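You operate a simulated robot arm through the tools that you are given. There is no shell and no other tool. Be economical: measure what you need, move in short steps, check, and stop when the job is done.

Carry out the task below with a simulated robot arm. There is one attempt and no reset: what you move stays moved.

## Task
Put one of the orange-band flash pucks from the foam of the puck tray on top of the cream desiccant tray.

Only the result counts: the job must be done as asked and must still hold three seconds after the hand-in. Knocking over, shifting, dropping, spilling or breaking anything else fails it.

## Robot
A 6-joint arm with a two-finger parallel gripper, fixed in place. Base frame: the origin is at the foot of the arm, x ahead of it, y to its left, z up; the work surface is at about z = 0.77. Units: m, rad, N and s.
With the tool pointing down near the work surface it reaches from about 0.26 to 0.68 m from the base axis. Its first joint turns from -1.152 to 1.152 rad. Payload 2.9 kg.
The TCP is the grasp point between the finger pads, 0.03 m short of the fingertips. In the tool frame z runs along the fingers and y along their closing line. Largest opening 0.11 m; finger width 0.02, thickness 0.01; the body of the gripper, 0.048 by 0.112 m, starts 0.055 m behind the TCP.
Orientation is that of the tool frame in the base frame, as a unit quaternion [w, x, y, z]. With the fingers straight down and closing along the base's y, the tool's x points along the base's -x, its y along +y and its z along -z.

## Interface
- The arm moves only by the tool move_arm. Its argument "commands" is a list of rows, each an object (a shift or turn left out is 0, a gripper value left out holds the last) with "xyz": the shift along the tool's x, y, z in units of 30 mm (1.0 is 30 mm), a list of three; "twist": the turn about the tool's z in units of 4 degrees (1.0 is 4 degrees). In form: [{"xyz": [x, y, z], "twist": twist}, ...]. A call has 1 to 8 rows; each row shifts and turns the commanded pose from where the row before left it, along the tool's axes as they then stand. "claw" is the opening, from 0 (shut) to 1 (fully open), set as the call begins (left out, the last holds). A call with a number of a shift or a turn outside -1 to 1 is refused whole. A row lasts 0.2 s, in which the tool goes at most 0.05 m and 0.15 rad; a call with a longer step from one row to the next is refused whole, and so is a gripper value outside its range. A pose out of reach is approached as far as the arm can. The call stops where the force on the tool passes 40 N (or 10 N more than at its start, if that is more) or the arm is blocked; 0.2 s more then pass. The fingers move at their own pace (about 0.108 m/s each) and stop on an object; they squeeze with about 38 N. The grip force told is the motor's: it shows also when the fingers shut on nothing. Time passes only in rows, and 0.2 s behind the last, so rows that do not move let the fingers close. The reply holds the time, the measured pose of the TCP, the force on the tool along the base axes, the opening and the grip force, in the units named above and with some noise.
- Cameras (640 x 400 px; columns grow to the right, rows downward): "scene" is fixed at [0.0641, 0.4247, 1.383]; the picture's right is [-0.85, -0.53, 0.00], its down [-0.29, 0.47, -0.83] and it looks along [0.44, -0.71, -0.56] (base axes); focal length 341 px, centre (320, 200). "wrist" rides on the gripper at [-0.036, 0, -0.057] in the tool frame; the picture's right is [0.00, -1.00, 0.00], its down [0.97, 0.00, -0.24] and it looks along [0.24, 0.00, 0.97] (tool axes); focal length 218 px, centre (320, 200).
- get_image(camera): a new picture of that camera. It takes no simulated time.
- pixel_to_xyz(camera, pixels): for up to 12 pixels [column, row] of the newest picture of that camera ("zoom" is the newest enlarged one), the place [x, y, z] in the base frame of the surface seen there, good to about 0.002 m. It takes no simulated time.
- inspect(camera, box): a new picture of the part [left, top, right, bottom] of that camera's present view, enlarged. It takes no simulated time.
- hand_in(): hands the job in; it is judged then, once.

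Keep the steps short. Do not move on a guess: measure, check each grasp and each placing, and mend mistakes. In all there are 60 turns and 22 pictures (those below and enlarged ones count). Leave the gripper open and the arm clear of the work at the hand-in unless told otherwise, and finish with a single line.

The tools are called as a command line: name --argument value ..., lists and objects as JSON in quotes. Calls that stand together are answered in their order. move_arm: Moves the arm, as the interface text tells. Its arguments: {"type":"object","properties":{"commands":{"type":"array","items":{"type":"object","properties":{"xyz":{"type":"array","items":{"type":"number"}},"twist":{"type":"number"}}}},"claw":{"type":"number"}},"required":["commands"]} The other tools are called the same way: get_image (camera) takes a picture; pixel_to_xyz (camera, pixels) gives the place of the surface under pixels of a picture; inspect (camera, box) takes an enlarged picture of a part of a camera's view; hand_in () hands the job in.

At the start:

```text
time_s: 0.0
position: [0.3626, -0.2627, 1.098]
orientation: [0.0, -0.001, 1.0, 0.0]
wrist_force: [0.6, -0.4, 0.9]
opening: 0.1102
grasp_force: 0.0
```

scene: 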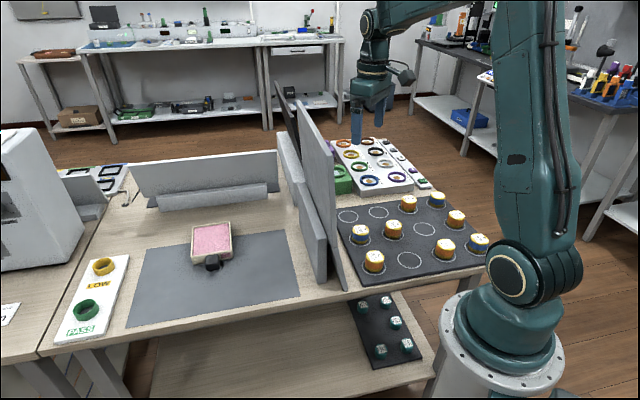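
wrist: 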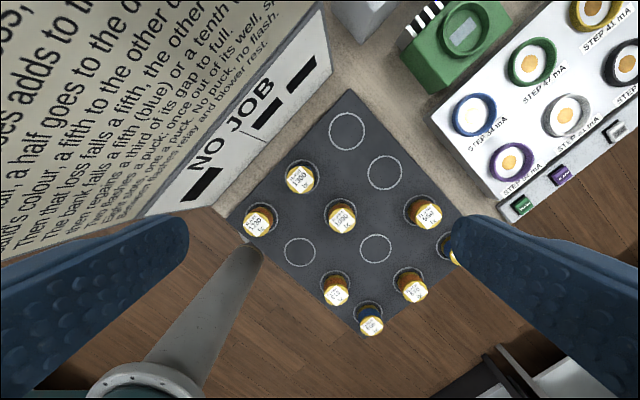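

I see the puck foam around (410,235) in the scene picture and a cream-rimmed tray with pink content at (211,243). I'll enlarge both.

inspect --camera "scene" --box '[320, 130, 500, 290]'

inspect --camera "scene" --box '[120, 140, 360, 320]'

```text
2.50 times, centred on (410, 210) of scene
```

zoom: 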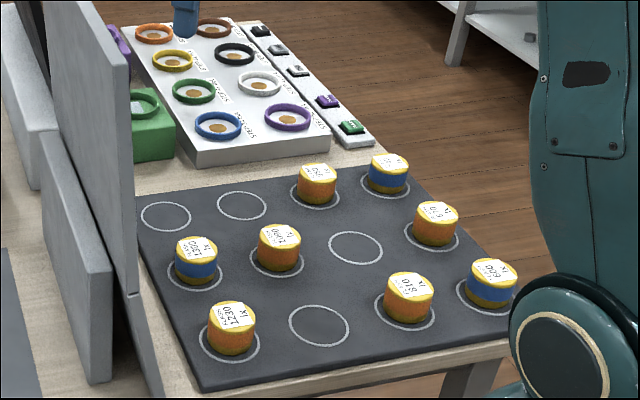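

```text
2.22 times, centred on (240, 230) of scene
```

zoom: 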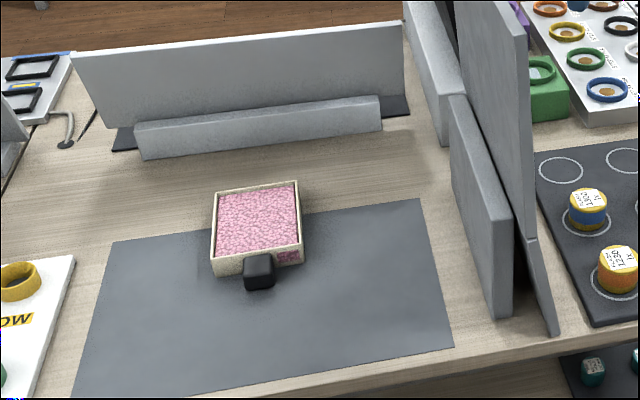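

Orange-band pucks are at scene about (409,203), (393,229), (456,219), (446,249), (374,261). The tray is the cream one with pink beads. I'll measure puck tops, foam, tray and the dividing panels.

pixel_to_xyz --camera "scene" --pixels '[[409, 197], [393, 223], [456, 213], [446, 243], [374, 255], [425, 230], [347, 216], [300, 101], [337, 285], [290, 88], [324, 278], [284, 135]]'

pixel_to_xyz --camera "zoom" --pixels '[[215, 193], [299, 183], [303, 260], [212, 270], [258, 222], [230, 240], [285, 205], [258, 260], [100, 60], [390, 25], [250, 120], [350, 300]]'

```text
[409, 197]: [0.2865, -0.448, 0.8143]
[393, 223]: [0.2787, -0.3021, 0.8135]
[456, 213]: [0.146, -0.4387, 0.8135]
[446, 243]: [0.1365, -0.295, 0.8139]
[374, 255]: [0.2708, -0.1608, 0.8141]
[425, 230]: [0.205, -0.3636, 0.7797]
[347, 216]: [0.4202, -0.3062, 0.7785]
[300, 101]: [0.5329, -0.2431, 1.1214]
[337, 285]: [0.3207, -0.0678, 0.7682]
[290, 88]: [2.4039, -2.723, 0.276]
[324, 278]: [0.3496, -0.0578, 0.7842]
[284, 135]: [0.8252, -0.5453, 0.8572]
```

```text
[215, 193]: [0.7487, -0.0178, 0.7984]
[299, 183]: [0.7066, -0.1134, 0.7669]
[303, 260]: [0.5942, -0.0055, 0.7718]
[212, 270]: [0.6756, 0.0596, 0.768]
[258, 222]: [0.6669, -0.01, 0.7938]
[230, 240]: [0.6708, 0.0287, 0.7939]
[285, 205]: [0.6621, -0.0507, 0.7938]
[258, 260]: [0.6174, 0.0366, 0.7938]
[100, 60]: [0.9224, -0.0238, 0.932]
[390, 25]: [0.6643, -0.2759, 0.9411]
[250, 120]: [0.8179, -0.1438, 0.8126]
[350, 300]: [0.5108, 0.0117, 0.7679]
```

The tray's top is at about (0.66, 0, 0.794), with the beads flush with the rim. I need the tall dividing board's shape, since the carry must pass over it, and the extent of the puck B at (393,229).

pixel_to_xyz --camera "scene" --pixels '[[297, 102], [305, 114], [315, 132], [325, 150], [331, 160], [331, 200], [331, 240], [335, 262], [345, 288], [310, 180], [302, 160], [280, 95]]'

pixel_to_xyz --camera "wrist" --pixels '[[341, 216], [300, 178], [257, 220], [335, 288], [413, 287], [425, 210], [320, 20], [330, 70], [160, 215], [250, 100], [100, 100], [20, 240]]'

```text
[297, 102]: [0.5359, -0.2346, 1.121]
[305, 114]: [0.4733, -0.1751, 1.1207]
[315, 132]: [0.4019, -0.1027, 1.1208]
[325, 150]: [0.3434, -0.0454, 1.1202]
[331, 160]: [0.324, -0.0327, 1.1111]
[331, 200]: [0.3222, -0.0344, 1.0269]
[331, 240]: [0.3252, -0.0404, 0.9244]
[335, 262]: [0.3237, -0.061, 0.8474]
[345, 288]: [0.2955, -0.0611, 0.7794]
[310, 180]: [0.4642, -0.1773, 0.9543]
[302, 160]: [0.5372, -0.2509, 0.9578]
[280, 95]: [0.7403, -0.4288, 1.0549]
```

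```text
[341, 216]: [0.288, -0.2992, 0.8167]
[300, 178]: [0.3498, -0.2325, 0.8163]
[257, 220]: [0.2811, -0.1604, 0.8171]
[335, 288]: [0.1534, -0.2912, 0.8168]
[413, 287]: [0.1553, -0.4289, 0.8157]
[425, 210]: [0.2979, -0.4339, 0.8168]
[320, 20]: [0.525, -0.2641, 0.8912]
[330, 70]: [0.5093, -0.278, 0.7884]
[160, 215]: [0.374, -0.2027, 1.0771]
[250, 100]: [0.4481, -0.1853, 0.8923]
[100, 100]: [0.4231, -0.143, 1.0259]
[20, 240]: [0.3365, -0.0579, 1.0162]
```

The board's top edge is at z≈1.12, running (0.32,-0.03) to (0.54,-0.24). The orange puck at about (0.284,-0.301) is well clear of it, so I'm moving to about 0.14 m above it.

move_arm --commands '[{"xyz": [0.437, -0.213, 0.82]}, {"xyz": [0.437, -0.213, 0.82]}, {"xyz": [0.437, -0.213, 0.82]}, {"xyz": [0.437, -0.213, 0.82]}, {"xyz": [0.437, -0.213, 0.82]}, {"xyz": [0.437, -0.213, 0.82]}, {}]' --claw 0.8

get_image --camera "wrist"

```text
time_s: 1.6
position: [0.2865, -0.3018, 0.9511]
orientation: [0.0, 0.0, 1.0, 0.0]
wrist_force: [0.6, -0.2, -0.3]
opening: 0.0882
grasp_force: 0.0
```

```text
17 pictures are left
```

wrist: 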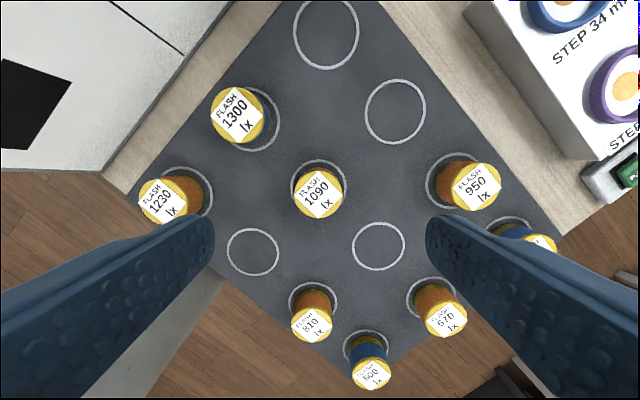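

The chosen puck (1090) shows its top at (318,194). I'll measure its top's edges and centre.

pixel_to_xyz --camera "wrist" --pixels '[[318, 194], [294, 195], [342, 195], [318, 172], [318, 216], [318, 230], [330, 160], [236, 113], [253, 250]]'

```text
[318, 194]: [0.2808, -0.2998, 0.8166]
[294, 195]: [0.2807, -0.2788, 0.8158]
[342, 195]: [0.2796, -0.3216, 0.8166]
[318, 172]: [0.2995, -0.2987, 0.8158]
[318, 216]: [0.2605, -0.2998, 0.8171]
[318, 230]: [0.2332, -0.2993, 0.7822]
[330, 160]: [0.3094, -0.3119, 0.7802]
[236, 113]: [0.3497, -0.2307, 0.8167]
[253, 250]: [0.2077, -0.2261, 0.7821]
```

Puck centre (0.280,-0.300), diameter about 0.044, top 0.8165, foam 0.781. I'll descend to TCP z≈0.815, which leaves the fingertips just above the foam.

move_arm --commands '[{"xyz": [0.217, 0.06, 0.3]}, {"xyz": [0, 0, 0.9]}, {"xyz": [0, 0, 0.9]}, {"xyz": [0, 0, 0.9]}, {"xyz": [0, 0, 0.9]}, {"xyz": [0, 0, 0.62]}, {}]'

```text
time_s: 3.2
position: [0.2774, -0.3013, 0.8137]
orientation: [0.0, -0.001, 1.0, -0.001]
wrist_force: [-0.2, 0.0, 0.4]
opening: 0.0879
grasp_force: 0.1
```

At z 0.814 with no contact force. Now closing, with still rows to let the fingers settle.

move_arm --commands '[{}, {}, {}, {}]' --claw 0

```text
time_s: 4.2
position: [0.2773, -0.302, 0.8135]
orientation: [0.0, 0.0, 1.0, -0.001]
wrist_force: [-0.3, 0.3, 0.6]
opening: 0.0429
grasp_force: 38.1
```

The opening stopped at 0.043, so the puck is held. Lifting straight up slowly.

move_arm --commands '[{"xyz": [0, 0, -0.4]}, {"xyz": [0, 0, -0.6]}, {"xyz": [0, 0, -0.8]}, {"xyz": [0, 0, -0.8]}, {"xyz": [0, 0, -0.8]}, {"xyz": [0, 0, -0.8]}, {}]'

inspect --camera "scene" --box '[320, 130, 500, 290]'

```text
time_s: 5.8
position: [0.2761, -0.3012, 0.9423]
orientation: [0.0, -0.001, 1.0, -0.001]
wrist_force: [0.3, 0.8, -0.8]
opening: 0.0427
grasp_force: 37.3
```

```text
2.50 times, centred on (410, 210) of scene
```

zoom: 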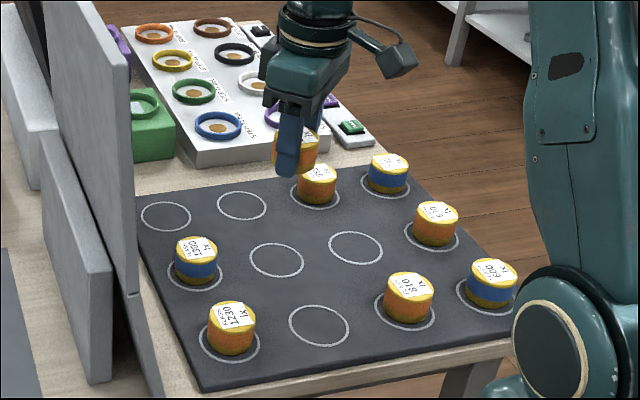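

The puck is held and the others are unmoved. I'll measure the puck's lower end in this zoom at about (300,168), and raise toward z≈1.2.

pixel_to_xyz --camera "zoom" --pixels '[[307, 140], [306, 160], [304, 168], [300, 172], [288, 172]]'

move_arm --commands '[{"xyz": [0, 0, -1]}, {"xyz": [0, 0, -1]}, {"xyz": [0, 0, -1]}, {"xyz": [0, 0, -1]}, {"xyz": [0, 0, -1]}, {"xyz": [0, 0, -1]}, {"xyz": [0, 0, -1]}, {"xyz": [0, 0, -1]}]'

```text
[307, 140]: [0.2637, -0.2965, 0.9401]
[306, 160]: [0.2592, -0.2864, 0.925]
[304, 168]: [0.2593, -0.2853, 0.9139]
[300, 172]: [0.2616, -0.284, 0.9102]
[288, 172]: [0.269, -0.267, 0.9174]
```

```text
time_s: 7.6
position: [0.2769, -0.3003, 1.1807]
orientation: [0.001, -0.001, 1.0, 0.0]
wrist_force: [0.5, -0.5, -1.0]
opening: 0.0429
grasp_force: 37.7
```

The puck's lower end is about 0.034 below the TCP. Rising a bit more, then carrying diagonally across the board toward the tray in steps.

move_arm --commands '[{"xyz": [0, 0, -0.8]}, {"xyz": [-0.7, 0.57, 0]}, {"xyz": [-0.7, 0.57, 0]}, {"xyz": [-0.7, 0.57, 0]}, {"xyz": [-0.7, 0.57, 0]}, {"xyz": [-0.7, 0.57, 0]}]'

```text
time_s: 9.0
position: [0.3827, -0.2113, 1.209]
orientation: [0.0, 0.0, 1.0, 0.001]
wrist_force: [0.8, 1.0, -0.3]
opening: 0.0427
grasp_force: 38.0
```

Height is 1.209, so the puck's bottom is at about 1.175, clear of the 1.12 edge. Continuing across.

move_arm --commands '[{"xyz": [-0.7, 0.57, 0]}, {"xyz": [-0.7, 0.57, 0]}, {"xyz": [-0.7, 0.57, 0]}, {"xyz": [-0.7, 0.57, 0]}, {"xyz": [-0.7, 0.57, 0]}, {"xyz": [-0.7, 0.57, 0]}, {"xyz": [-0.7, 0.57, 0]}, {"xyz": [-0.7, 0.57, 0]}]'

get_image --camera "scene"

get_image --camera "wrist"

```text
time_s: 10.8
position: [0.5484, -0.0778, 1.2026]
orientation: [0.0, -0.001, 1.0, 0.001]
wrist_force: [0.0, -0.1, -1.3]
opening: 0.0428
grasp_force: 38.0
```

```text
15 pictures are left
```

scene: 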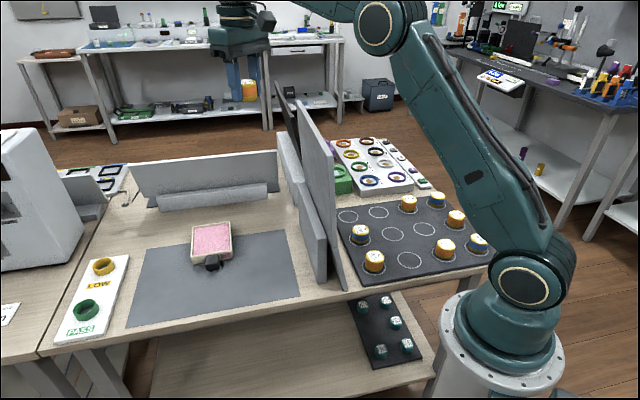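

```text
14 pictures are left
```

wrist: 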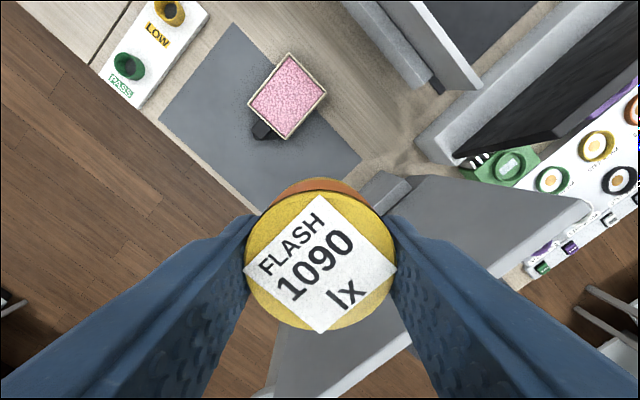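

Puck is past the board. In the wrist view the tray's corners are at (288,53), (327,92), (287,139), (248,100). I'll measure them and the bead surface.

inspect --camera "wrist" --box '[228, 36, 348, 156]'

pixel_to_xyz --camera "wrist" --pixels '[[288, 55], [325, 91], [286, 136], [249, 101], [287, 97], [287, 75], [305, 92], [287, 118], [268, 100], [261, 130], [376, 180], [395, 190]]'

```text
3.33 times, centred on (288, 96) of wrist
```

zoom: 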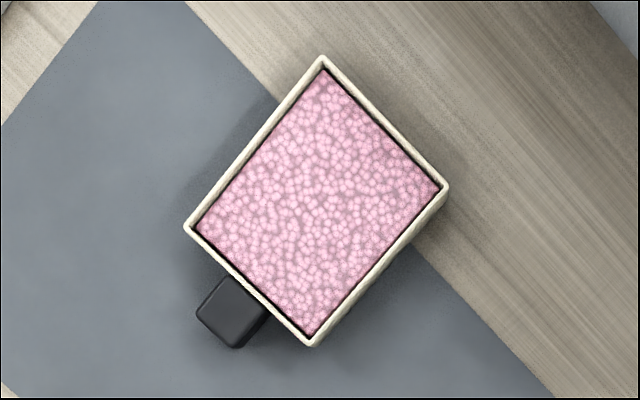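

```text
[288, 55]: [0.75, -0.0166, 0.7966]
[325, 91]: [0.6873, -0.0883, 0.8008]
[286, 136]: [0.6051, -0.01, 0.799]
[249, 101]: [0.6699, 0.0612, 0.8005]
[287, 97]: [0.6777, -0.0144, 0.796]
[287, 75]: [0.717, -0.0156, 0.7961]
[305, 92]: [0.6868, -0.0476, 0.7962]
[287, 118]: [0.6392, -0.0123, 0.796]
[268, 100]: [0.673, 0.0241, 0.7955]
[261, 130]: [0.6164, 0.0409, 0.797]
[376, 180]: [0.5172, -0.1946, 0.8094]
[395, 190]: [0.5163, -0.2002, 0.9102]
```

Tray centre is about (0.677,-0.014), beads at 0.796, rim 0.800. I aim for (0.668,-0.014) and descend diagonally to z≈1.0.

move_arm --commands '[{"xyz": [-0.5, 0.267, 0.83]}, {"xyz": [-0.5, 0.267, 0.83]}, {"xyz": [-0.5, 0.267, 0.83]}, {"xyz": [-0.5, 0.267, 0.83]}, {"xyz": [-0.5, 0.267, 0.83]}, {"xyz": [-0.5, 0.267, 0.83]}, {"xyz": [-0.5, 0.267, 0.83]}, {"xyz": [-0.5, 0.267, 0.83]}]'

```text
time_s: 12.6
position: [0.6662, -0.0163, 1.0363]
orientation: [0.024, 0.001, 1.0, -0.001]
wrist_force: [0.1, -0.8, -1.0]
opening: 0.043
grasp_force: 38.1
```

Slight tilt and lag at 1.036: the arm is near its reach limit at this height. Lower should be better, so I descend to about 0.88 and check.

move_arm --commands '[{"xyz": [0, 0, 0.8]}, {"xyz": [0, 0, 0.8]}, {"xyz": [0, 0, 0.8]}, {"xyz": [0, 0, 0.8]}, {"xyz": [0, 0, 0.8]}, {}, {}]'

```text
time_s: 14.2
position: [0.679, -0.0129, 0.9234]
orientation: [0.027, -0.002, 1.0, 0.0]
wrist_force: [0.0, 0.1, -2.0]
opening: 0.0429
grasp_force: 37.9
```

The tool is tilted about 3° and x is 0.679. I back off toward the base 24 mm and see if it straightens.

move_arm --commands '[{"xyz": [0.4, 0, 0]}, {"xyz": [0.4, 0, 0]}, {}, {}]'

```text
time_s: 15.2
position: [0.6455, -0.0131, 0.8859]
orientation: [0.0, 0.0, 1.0, 0.0]
wrist_force: [0.1, -0.2, -0.9]
opening: 0.0427
grasp_force: 38.1
```

It straightened: (0.6455,-0.013,0.886). Now down to about 0.85 and out to x≈0.660.

move_arm --commands '[{"xyz": [0, 0, 0.6]}, {"xyz": [0, 0, 0.6]}, {"xyz": [-0.5, 0, 0]}, {}, {}]'

```text
time_s: 16.4
position: [0.6667, -0.0136, 0.8907]
orientation: [0.03, 0.0, 1.0, -0.001]
wrist_force: [0.7, -0.8, -1.1]
opening: 0.043
grasp_force: 37.9
```

Tilted again (q w=0.03), so this reach is too far. Backing in 10 mm and reading again.

move_arm --commands '[{"xyz": [0.33, 0, 0]}, {}, {}]'

```text
time_s: 17.2
position: [0.6537, -0.0147, 0.8589]
orientation: [0.007, -0.001, 1.0, 0.0]
wrist_force: [0.4, -1.3, -0.5]
opening: 0.0429
grasp_force: 38.0
```

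Nearly straight now; the limit is about x≈0.648. I go in another 4 mm and take a close look at the puck over the tray.

move_arm --commands '[{"xyz": [0.13, 0, 0]}, {}, {}]'

inspect --camera "scene" --box '[160, 180, 260, 280]'

```text
time_s: 18.0
position: [0.6473, -0.0141, 0.8491]
orientation: [-0.001, 0.0, 1.0, 0.0]
wrist_force: [1.3, 0.5, -0.9]
opening: 0.0428
grasp_force: 37.9
```

```text
4.00 times, centred on (210, 230) of scene
```

zoom: 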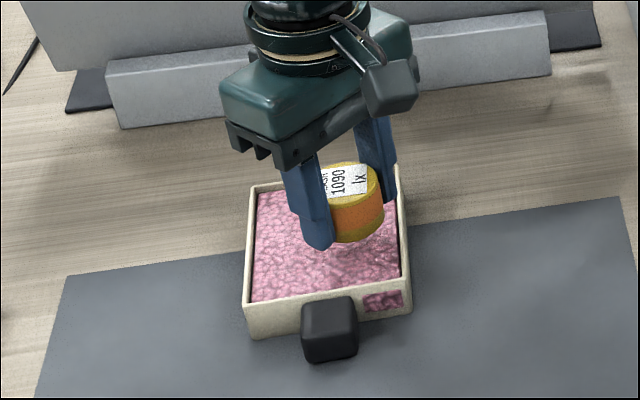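

Straight now at (0.647,-0.014,0.849). I measure the puck's bottom edge and fingertip in this zoom.

pixel_to_xyz --camera "zoom" --pixels '[[352, 225], [352, 234], [354, 239], [365, 238], [378, 228], [318, 245], [355, 260], [388, 200]]'

```text
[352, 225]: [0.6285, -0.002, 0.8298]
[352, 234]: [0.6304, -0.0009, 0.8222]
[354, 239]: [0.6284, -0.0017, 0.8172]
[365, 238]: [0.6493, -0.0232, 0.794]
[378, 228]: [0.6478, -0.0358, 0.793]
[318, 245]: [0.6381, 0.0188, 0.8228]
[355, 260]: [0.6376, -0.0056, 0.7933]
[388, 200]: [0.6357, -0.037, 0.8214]
```

Puck bottom is at about 0.816, that is 0.033 below the TCP, and the fingertips are about 3 mm higher. I shift y by +4 mm to centre between the edges and descend to TCP z≈0.832, so the tips stay just above the rim.

move_arm --commands '[{"xyz": [0.03, 0.13, 0.2]}, {"xyz": [0, 0, 0.2]}, {"xyz": [0, 0, 0.1]}, {}, {}]'

inspect --camera "scene" --box '[160, 180, 260, 280]'

get_image --camera "wrist"

```text
time_s: 19.2
position: [0.6502, -0.0103, 0.8461]
orientation: [0.01, 0.0, 1.0, 0.0]
wrist_force: [-0.4, 1.0, -0.6]
opening: 0.0432
grasp_force: 38.1
```

```text
4.00 times, centred on (210, 230) of scene
```

zoom: 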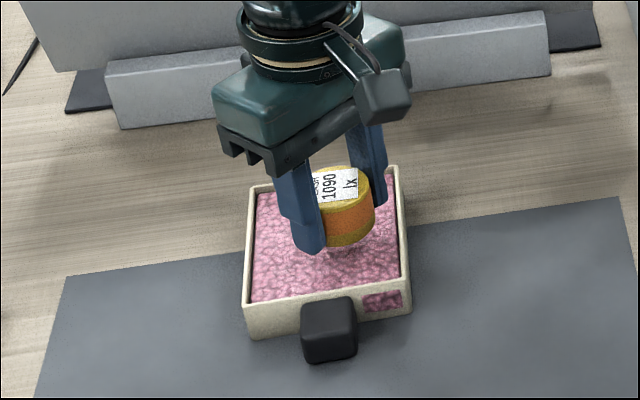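

```text
10 pictures are left
```

wrist: 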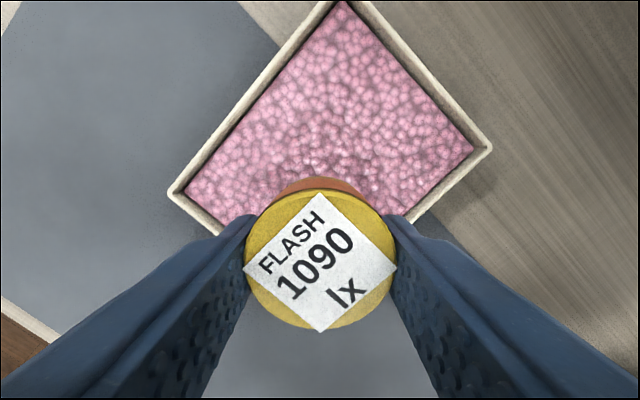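

The arm's reach tilts it slightly at this depth (about 1°), pushing the puck outward, which helps. That much tilt is harmless, so I step down 12 mm more and read.

move_arm --commands '[{"xyz": [0, 0, 0.2]}, {"xyz": [0, 0, 0.2]}, {}, {}]'

```text
time_s: 20.2
position: [0.6521, -0.0114, 0.8465]
orientation: [0.018, 0.0, 1.0, 0.0]
wrist_force: [-1.2, 0.6, -0.4]
opening: 0.0428
grasp_force: 38.3
```

z no longer drops, only tilt grows. I retract 8 mm with the commanded depth at about 0.829 and see what height it reaches.

move_arm --commands '[{"xyz": [0.27, 0, -0.3]}, {}, {}]'

get_image --camera "scene"

```text
time_s: 21.0
position: [0.6389, -0.0092, 0.8316]
orientation: [0.001, 0.0, 1.0, 0.0]
wrist_force: [6.2, 1.6, 15.1]
opening: 0.0431
grasp_force: 37.5
```

```text
9 pictures are left
```

scene: 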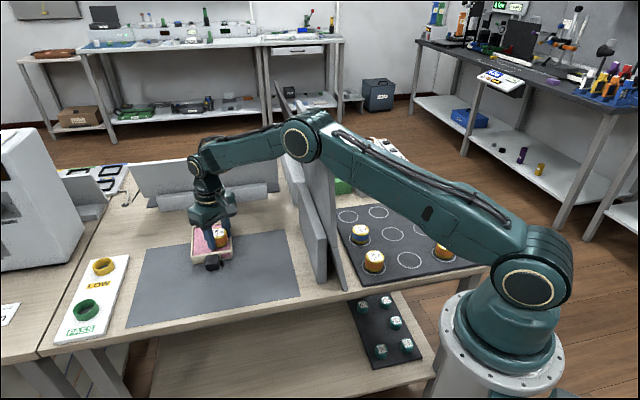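

There's a 15 N contact force, so the puck has touched something, probably the near rim. The elbow also looks close to the board's top at (303,140). I lift 10 mm at once and look closely at the elbow.

move_arm --commands '[{"xyz": [0, 0, -0.3]}, {}]'

inspect --camera "scene" --box '[170, 80, 370, 300]'

```text
time_s: 21.6
position: [0.6373, -0.0101, 0.8385]
orientation: [-0.001, -0.001, 1.0, -0.001]
wrist_force: [-0.2, 0.1, -0.6]
opening: 0.043
grasp_force: 37.9
```

```text
1.82 times, centred on (270, 190) of scene
```

zoom: 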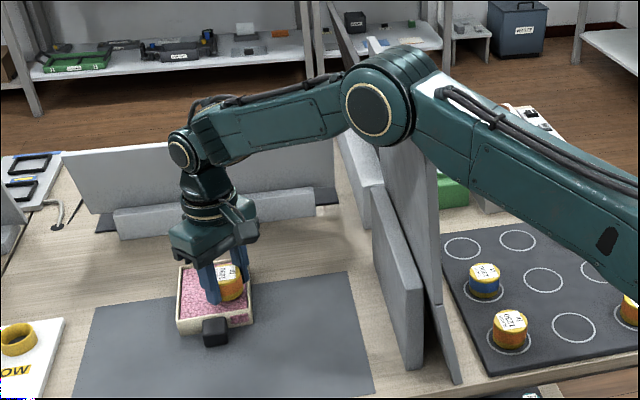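

pixel_to_xyz --camera "zoom" --pixels '[[370, 110], [385, 140], [405, 140], [345, 110], [440, 160], [440, 290], [430, 240], [178, 335], [182, 265], [252, 318], [245, 285], [228, 298]]'

```text
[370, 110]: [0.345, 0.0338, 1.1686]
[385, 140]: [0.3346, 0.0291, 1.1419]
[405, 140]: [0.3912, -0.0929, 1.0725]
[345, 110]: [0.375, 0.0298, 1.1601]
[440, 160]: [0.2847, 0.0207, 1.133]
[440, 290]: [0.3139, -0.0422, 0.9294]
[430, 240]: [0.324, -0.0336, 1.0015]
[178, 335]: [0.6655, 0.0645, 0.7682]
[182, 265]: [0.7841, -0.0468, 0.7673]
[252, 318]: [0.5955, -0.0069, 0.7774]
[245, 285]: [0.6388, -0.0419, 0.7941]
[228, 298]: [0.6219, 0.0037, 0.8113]
```

The measurements show the elbow's underside right at the board's top edge (z≈1.12), so that is what limits depth at this reach; the board end still reads (0.324,-0.034), unmoved. Remedy: set the puck briefly on the empty mat at about (0.52,0.03), regrip it higher so it hangs about 15 mm lower, then place without so deep a reach. First lift.

move_arm --commands '[{"xyz": [0, 0, -0.8]}, {"xyz": [0, 0, -1]}, {"xyz": [0, 0, -1]}, {"xyz": [0.9, 0.3, 0]}, {"xyz": [0.9, 0.3, 0]}, {"xyz": [0.9, 0.3, 0]}, {"xyz": [0.9, 0.3, 0]}, {}]'

get_image --camera "wrist"

```text
time_s: 23.4
position: [0.5295, 0.0259, 0.9258]
orientation: [0.0, -0.001, 1.0, 0.0]
wrist_force: [1.0, 1.4, -1.1]
opening: 0.0429
grasp_force: 37.7
```

```text
7 pictures are left
```

wrist: 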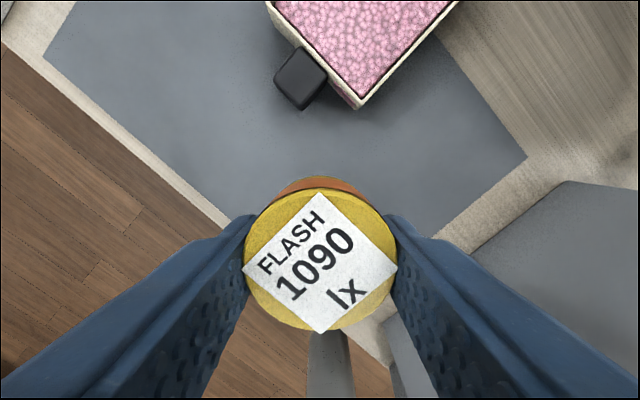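

I check the tray's near corner at (358,106) and (459,3) for any shift, and where the mat and table edges lie beneath the puck.

pixel_to_xyz --camera "wrist" --pixels '[[357, 104], [456, 3], [272, 8], [300, 150], [380, 160], [205, 210], [223, 220], [240, 215], [440, 232], [385, 325], [300, 100]]'

```text
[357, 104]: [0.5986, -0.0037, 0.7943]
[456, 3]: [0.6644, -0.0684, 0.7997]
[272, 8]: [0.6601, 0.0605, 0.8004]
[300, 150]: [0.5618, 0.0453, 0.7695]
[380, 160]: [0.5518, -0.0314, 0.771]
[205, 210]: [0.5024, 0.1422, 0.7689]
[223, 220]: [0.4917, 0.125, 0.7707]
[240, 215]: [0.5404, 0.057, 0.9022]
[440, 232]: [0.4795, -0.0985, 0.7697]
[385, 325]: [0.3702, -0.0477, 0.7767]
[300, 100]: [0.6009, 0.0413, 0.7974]
```

The mat under the puck is empty and at z≈0.769. I lower to TCP ≈0.805, just above contact.

move_arm --commands '[{"xyz": [0, 0, 0.9]}, {"xyz": [0, 0, 0.9]}, {"xyz": [0, 0, 0.9]}, {"xyz": [0, 0, 0.8]}, {"xyz": [0, 0, 0.5]}, {}]'

```text
time_s: 24.8
position: [0.5317, 0.0255, 0.8042]
orientation: [0.001, 0.0, 1.0, 0.0]
wrist_force: [-0.4, -0.5, -0.7]
opening: 0.043
grasp_force: 38.2
```

At 0.804, still no contact. I step down in 1.5 mm increments.

move_arm --commands '[{"xyz": [0, 0, 0.05]}, {}]'

move_arm --commands '[{"xyz": [0, 0, 0.05]}, {}]'

```text
time_s: 25.4
position: [0.5311, 0.0254, 0.8037]
orientation: [0.001, -0.001, 1.0, 0.0]
wrist_force: [0.4, -0.2, -1.9]
opening: 0.0428
grasp_force: 38.2
```

```text
time_s: 26.0
position: [0.5311, 0.0273, 0.8022]
orientation: [0.0, -0.002, 1.0, 0.001]
wrist_force: [-0.7, 0.1, 3.9]
opening: 0.0432
grasp_force: 37.4
```

Contact: 3.9 N upward at 0.802. I open moderately and let it rest.

move_arm --commands '[{}, {}]' --claw 0.65

move_arm --commands '[{"xyz": [0, 0, -0.5]}, {"xyz": [0.1, 0, -0.05]}, {}]'

inspect --camera "scene" --box '[120, 140, 360, 320]'

```text
time_s: 26.6
position: [0.5304, 0.0264, 0.8019]
orientation: [0.0, -0.003, 1.0, 0.0]
wrist_force: [0.3, -0.5, -0.1]
opening: 0.0716
grasp_force: 0.1
```

```text
time_s: 27.4
position: [0.5291, 0.0277, 0.8169]
orientation: [0.0, 0.0, 1.0, 0.0]
wrist_force: [0.2, 1.6, 0.3]
opening: 0.0717
grasp_force: 0.1
```

```text
2.22 times, centred on (240, 230) of scene
```

zoom: 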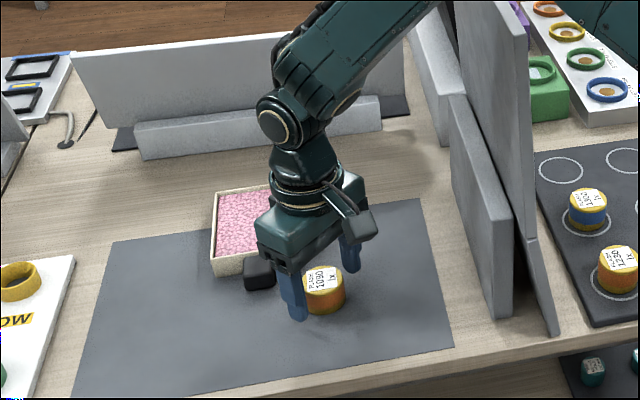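

The tray, its handle and the board are at the same pixels as at the start, so nothing shifted, and the puck stands upright on the mat. I close to regrip its upper half.

move_arm --commands '[{}, {}, {}, {}]' --claw 0

move_arm --commands '[{"xyz": [0, 0, -0.5]}, {"xyz": [0, 0, -0.8]}, {"xyz": [0, 0, -0.8]}, {"xyz": [0, 0, -0.6]}, {}]'

```text
time_s: 28.4
position: [0.5282, 0.0274, 0.8175]
orientation: [0.0, -0.001, 1.0, 0.0]
wrist_force: [0.7, -0.1, 0.7]
opening: 0.0427
grasp_force: 38.0
```

```text
time_s: 29.6
position: [0.5287, 0.0267, 0.9013]
orientation: [0.0, -0.001, 1.0, 0.0]
wrist_force: [-0.3, 0.2, -1.0]
opening: 0.0427
grasp_force: 38.1
```

Held again (0.0427), now hanging about 0.0485 below the TCP. Moving at this height to above the tray, target TCP (0.645,-0.008); the puck sits about 6 mm farther out.

move_arm --commands '[{"xyz": [-0.776, -0.231, 0]}, {"xyz": [-0.776, -0.231, 0]}, {"xyz": [-0.776, -0.231, 0]}, {"xyz": [-0.776, -0.231, 0]}, {"xyz": [-0.776, -0.231, 0]}, {"xyz": [0, 0, 0.6]}, {"xyz": [0, 0, 0.6]}, {}]'

inspect --camera "scene" --box '[160, 180, 260, 280]'

```text
time_s: 31.4
position: [0.6449, -0.0096, 0.8611]
orientation: [0.0, -0.002, 1.0, 0.0]
wrist_force: [-0.5, 0.6, -1.4]
opening: 0.0426
grasp_force: 37.8
```

```text
4.00 times, centred on (210, 230) of scene
```

zoom: 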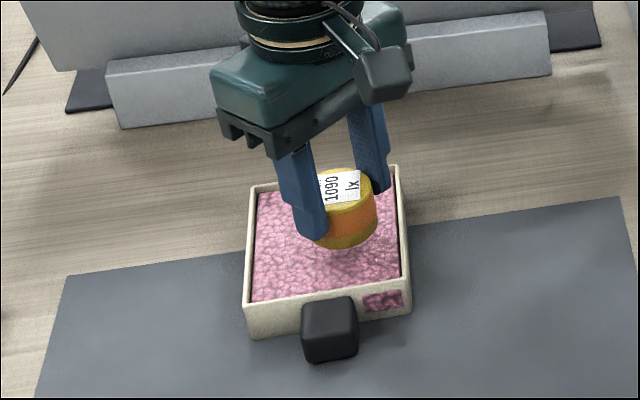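

The puck hangs straight over the pink beads, bottom at about 0.8125. I lower 12 mm and read.

move_arm --commands '[{"xyz": [0, 0, 0.2]}, {"xyz": [0, 0, 0.2]}, {}]'

```text
time_s: 32.2
position: [0.6439, -0.0084, 0.8494]
orientation: [0.0, -0.001, 1.0, 0.0]
wrist_force: [-0.4, 0.0, -0.3]
opening: 0.0427
grasp_force: 37.4
```

Still straight, no contact, puck bottom at about 0.801. Small steps down now.

move_arm --commands '[{"xyz": [0, 0, 0.08]}, {}]'

move_arm --commands '[{"xyz": [0, 0, 0.05]}, {}]'

```text
time_s: 32.8
position: [0.6442, -0.0095, 0.8491]
orientation: [0.0, -0.001, 1.0, -0.001]
wrist_force: [0.1, 0.0, -1.2]
opening: 0.0425
grasp_force: 37.8
```

```text
time_s: 33.4
position: [0.6435, -0.0089, 0.8473]
orientation: [0.0, -0.001, 1.0, 0.0]
wrist_force: [-0.5, 0.5, 0.5]
opening: 0.0424
grasp_force: 38.0
```

No contact yet at 0.847. Two more small steps.

move_arm --commands '[{"xyz": [0, 0, 0.06]}, {}]'

move_arm --commands '[{"xyz": [0, 0, 0.05]}, {}]'

```text
time_s: 34.0
position: [0.6445, -0.0074, 0.8472]
orientation: [0.001, 0.001, 1.0, 0.0]
wrist_force: [-4.9, -0.1, 14.9]
opening: 0.0427
grasp_force: 38.0
```

```text
time_s: 34.6
position: [0.6451, -0.0089, 0.8454]
orientation: [0.003, 0.0, 1.0, 0.0]
wrist_force: [-3.0, -1.2, 21.2]
opening: 0.0426
grasp_force: 38.0
```

Firm contact (21 N) at 0.8455, matching the beads' height. I back off 1.5 mm to ease the load and look.

move_arm --commands '[{"xyz": [0, 0, -0.05]}, {}]'

inspect --camera "scene" --box '[170, 200, 250, 280]'

```text
time_s: 35.2
position: [0.6434, -0.0094, 0.8446]
orientation: [0.0, -0.001, 1.0, 0.0]
wrist_force: [3.2, -1.4, 9.3]
opening: 0.0425
grasp_force: 38.1
```

```text
5.00 times, centred on (210, 240) of scene
```

zoom: 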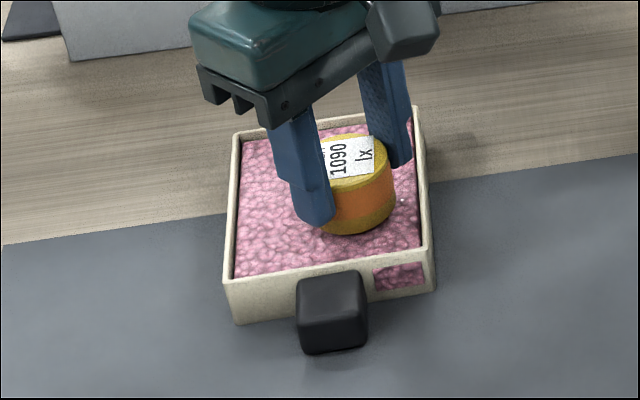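

The puck rests on the beads, inside the rim all round. I open a little way, then lift straight up.

move_arm --commands '[{}, {}, {}]' --claw 0.6

move_arm --commands '[{"xyz": [0, 0, -0.4]}, {"xyz": [0, 0, -0.7]}, {"xyz": [0, 0, -0.8]}, {"xyz": [0, 0, -0.8]}, {"xyz": [0.8, 0, -0.5]}, {"xyz": [0.8, 0, -0.5]}, {"xyz": [0.8, 0, -0.5]}, {"xyz": [0.8, 0, -0.5]}]'

move_arm --commands '[{"xyz": [0.8, 0.2, -0.5]}, {"xyz": [0.6, 0.2, -0.8]}, {"xyz": [0, 0, -0.8]}, {"xyz": [0, 0, -0.8]}, {}]' --claw 1

inspect --camera "scene" --box '[120, 140, 360, 320]'

```text
time_s: 36.0
position: [0.6434, -0.0084, 0.8449]
orientation: [0.0, -0.001, 1.0, 0.001]
wrist_force: [-0.3, 0.2, 0.6]
opening: 0.0661
grasp_force: 0.2
```

```text
time_s: 37.8
position: [0.5488, -0.0082, 0.9863]
orientation: [0.0, 0.0, 1.0, 0.0]
wrist_force: [-0.6, -0.6, -0.3]
opening: 0.0659
grasp_force: 0.1
```

```text
time_s: 39.0
position: [0.5044, 0.0026, 1.0743]
orientation: [0.0, 0.0, 1.0, -0.001]
wrist_force: [1.1, -0.4, 0.5]
opening: 0.1099
grasp_force: 0.1
```

```text
2.22 times, centred on (240, 230) of scene
```

zoom: 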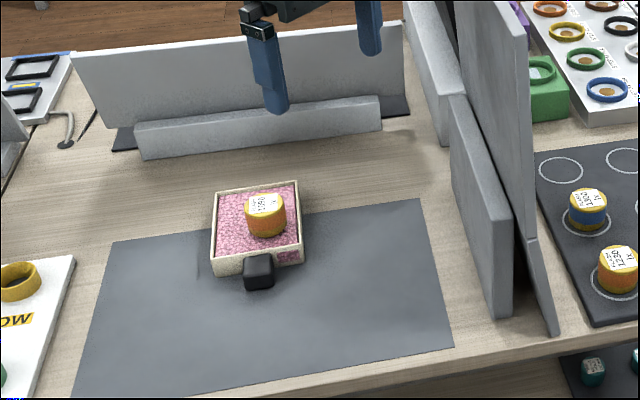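

The puck stands upright on the beads inside the tray. The tray, boards and other pucks are where they started, and the gripper is open and clear. Handing in.

hand_in

```text
The job is handed in.
```

The 1090 lx orange-band puck is standing on the cream desiccant tray, and the last picture shows nothing else moved; on the way I set it down briefly on the empty mat to regrip it.
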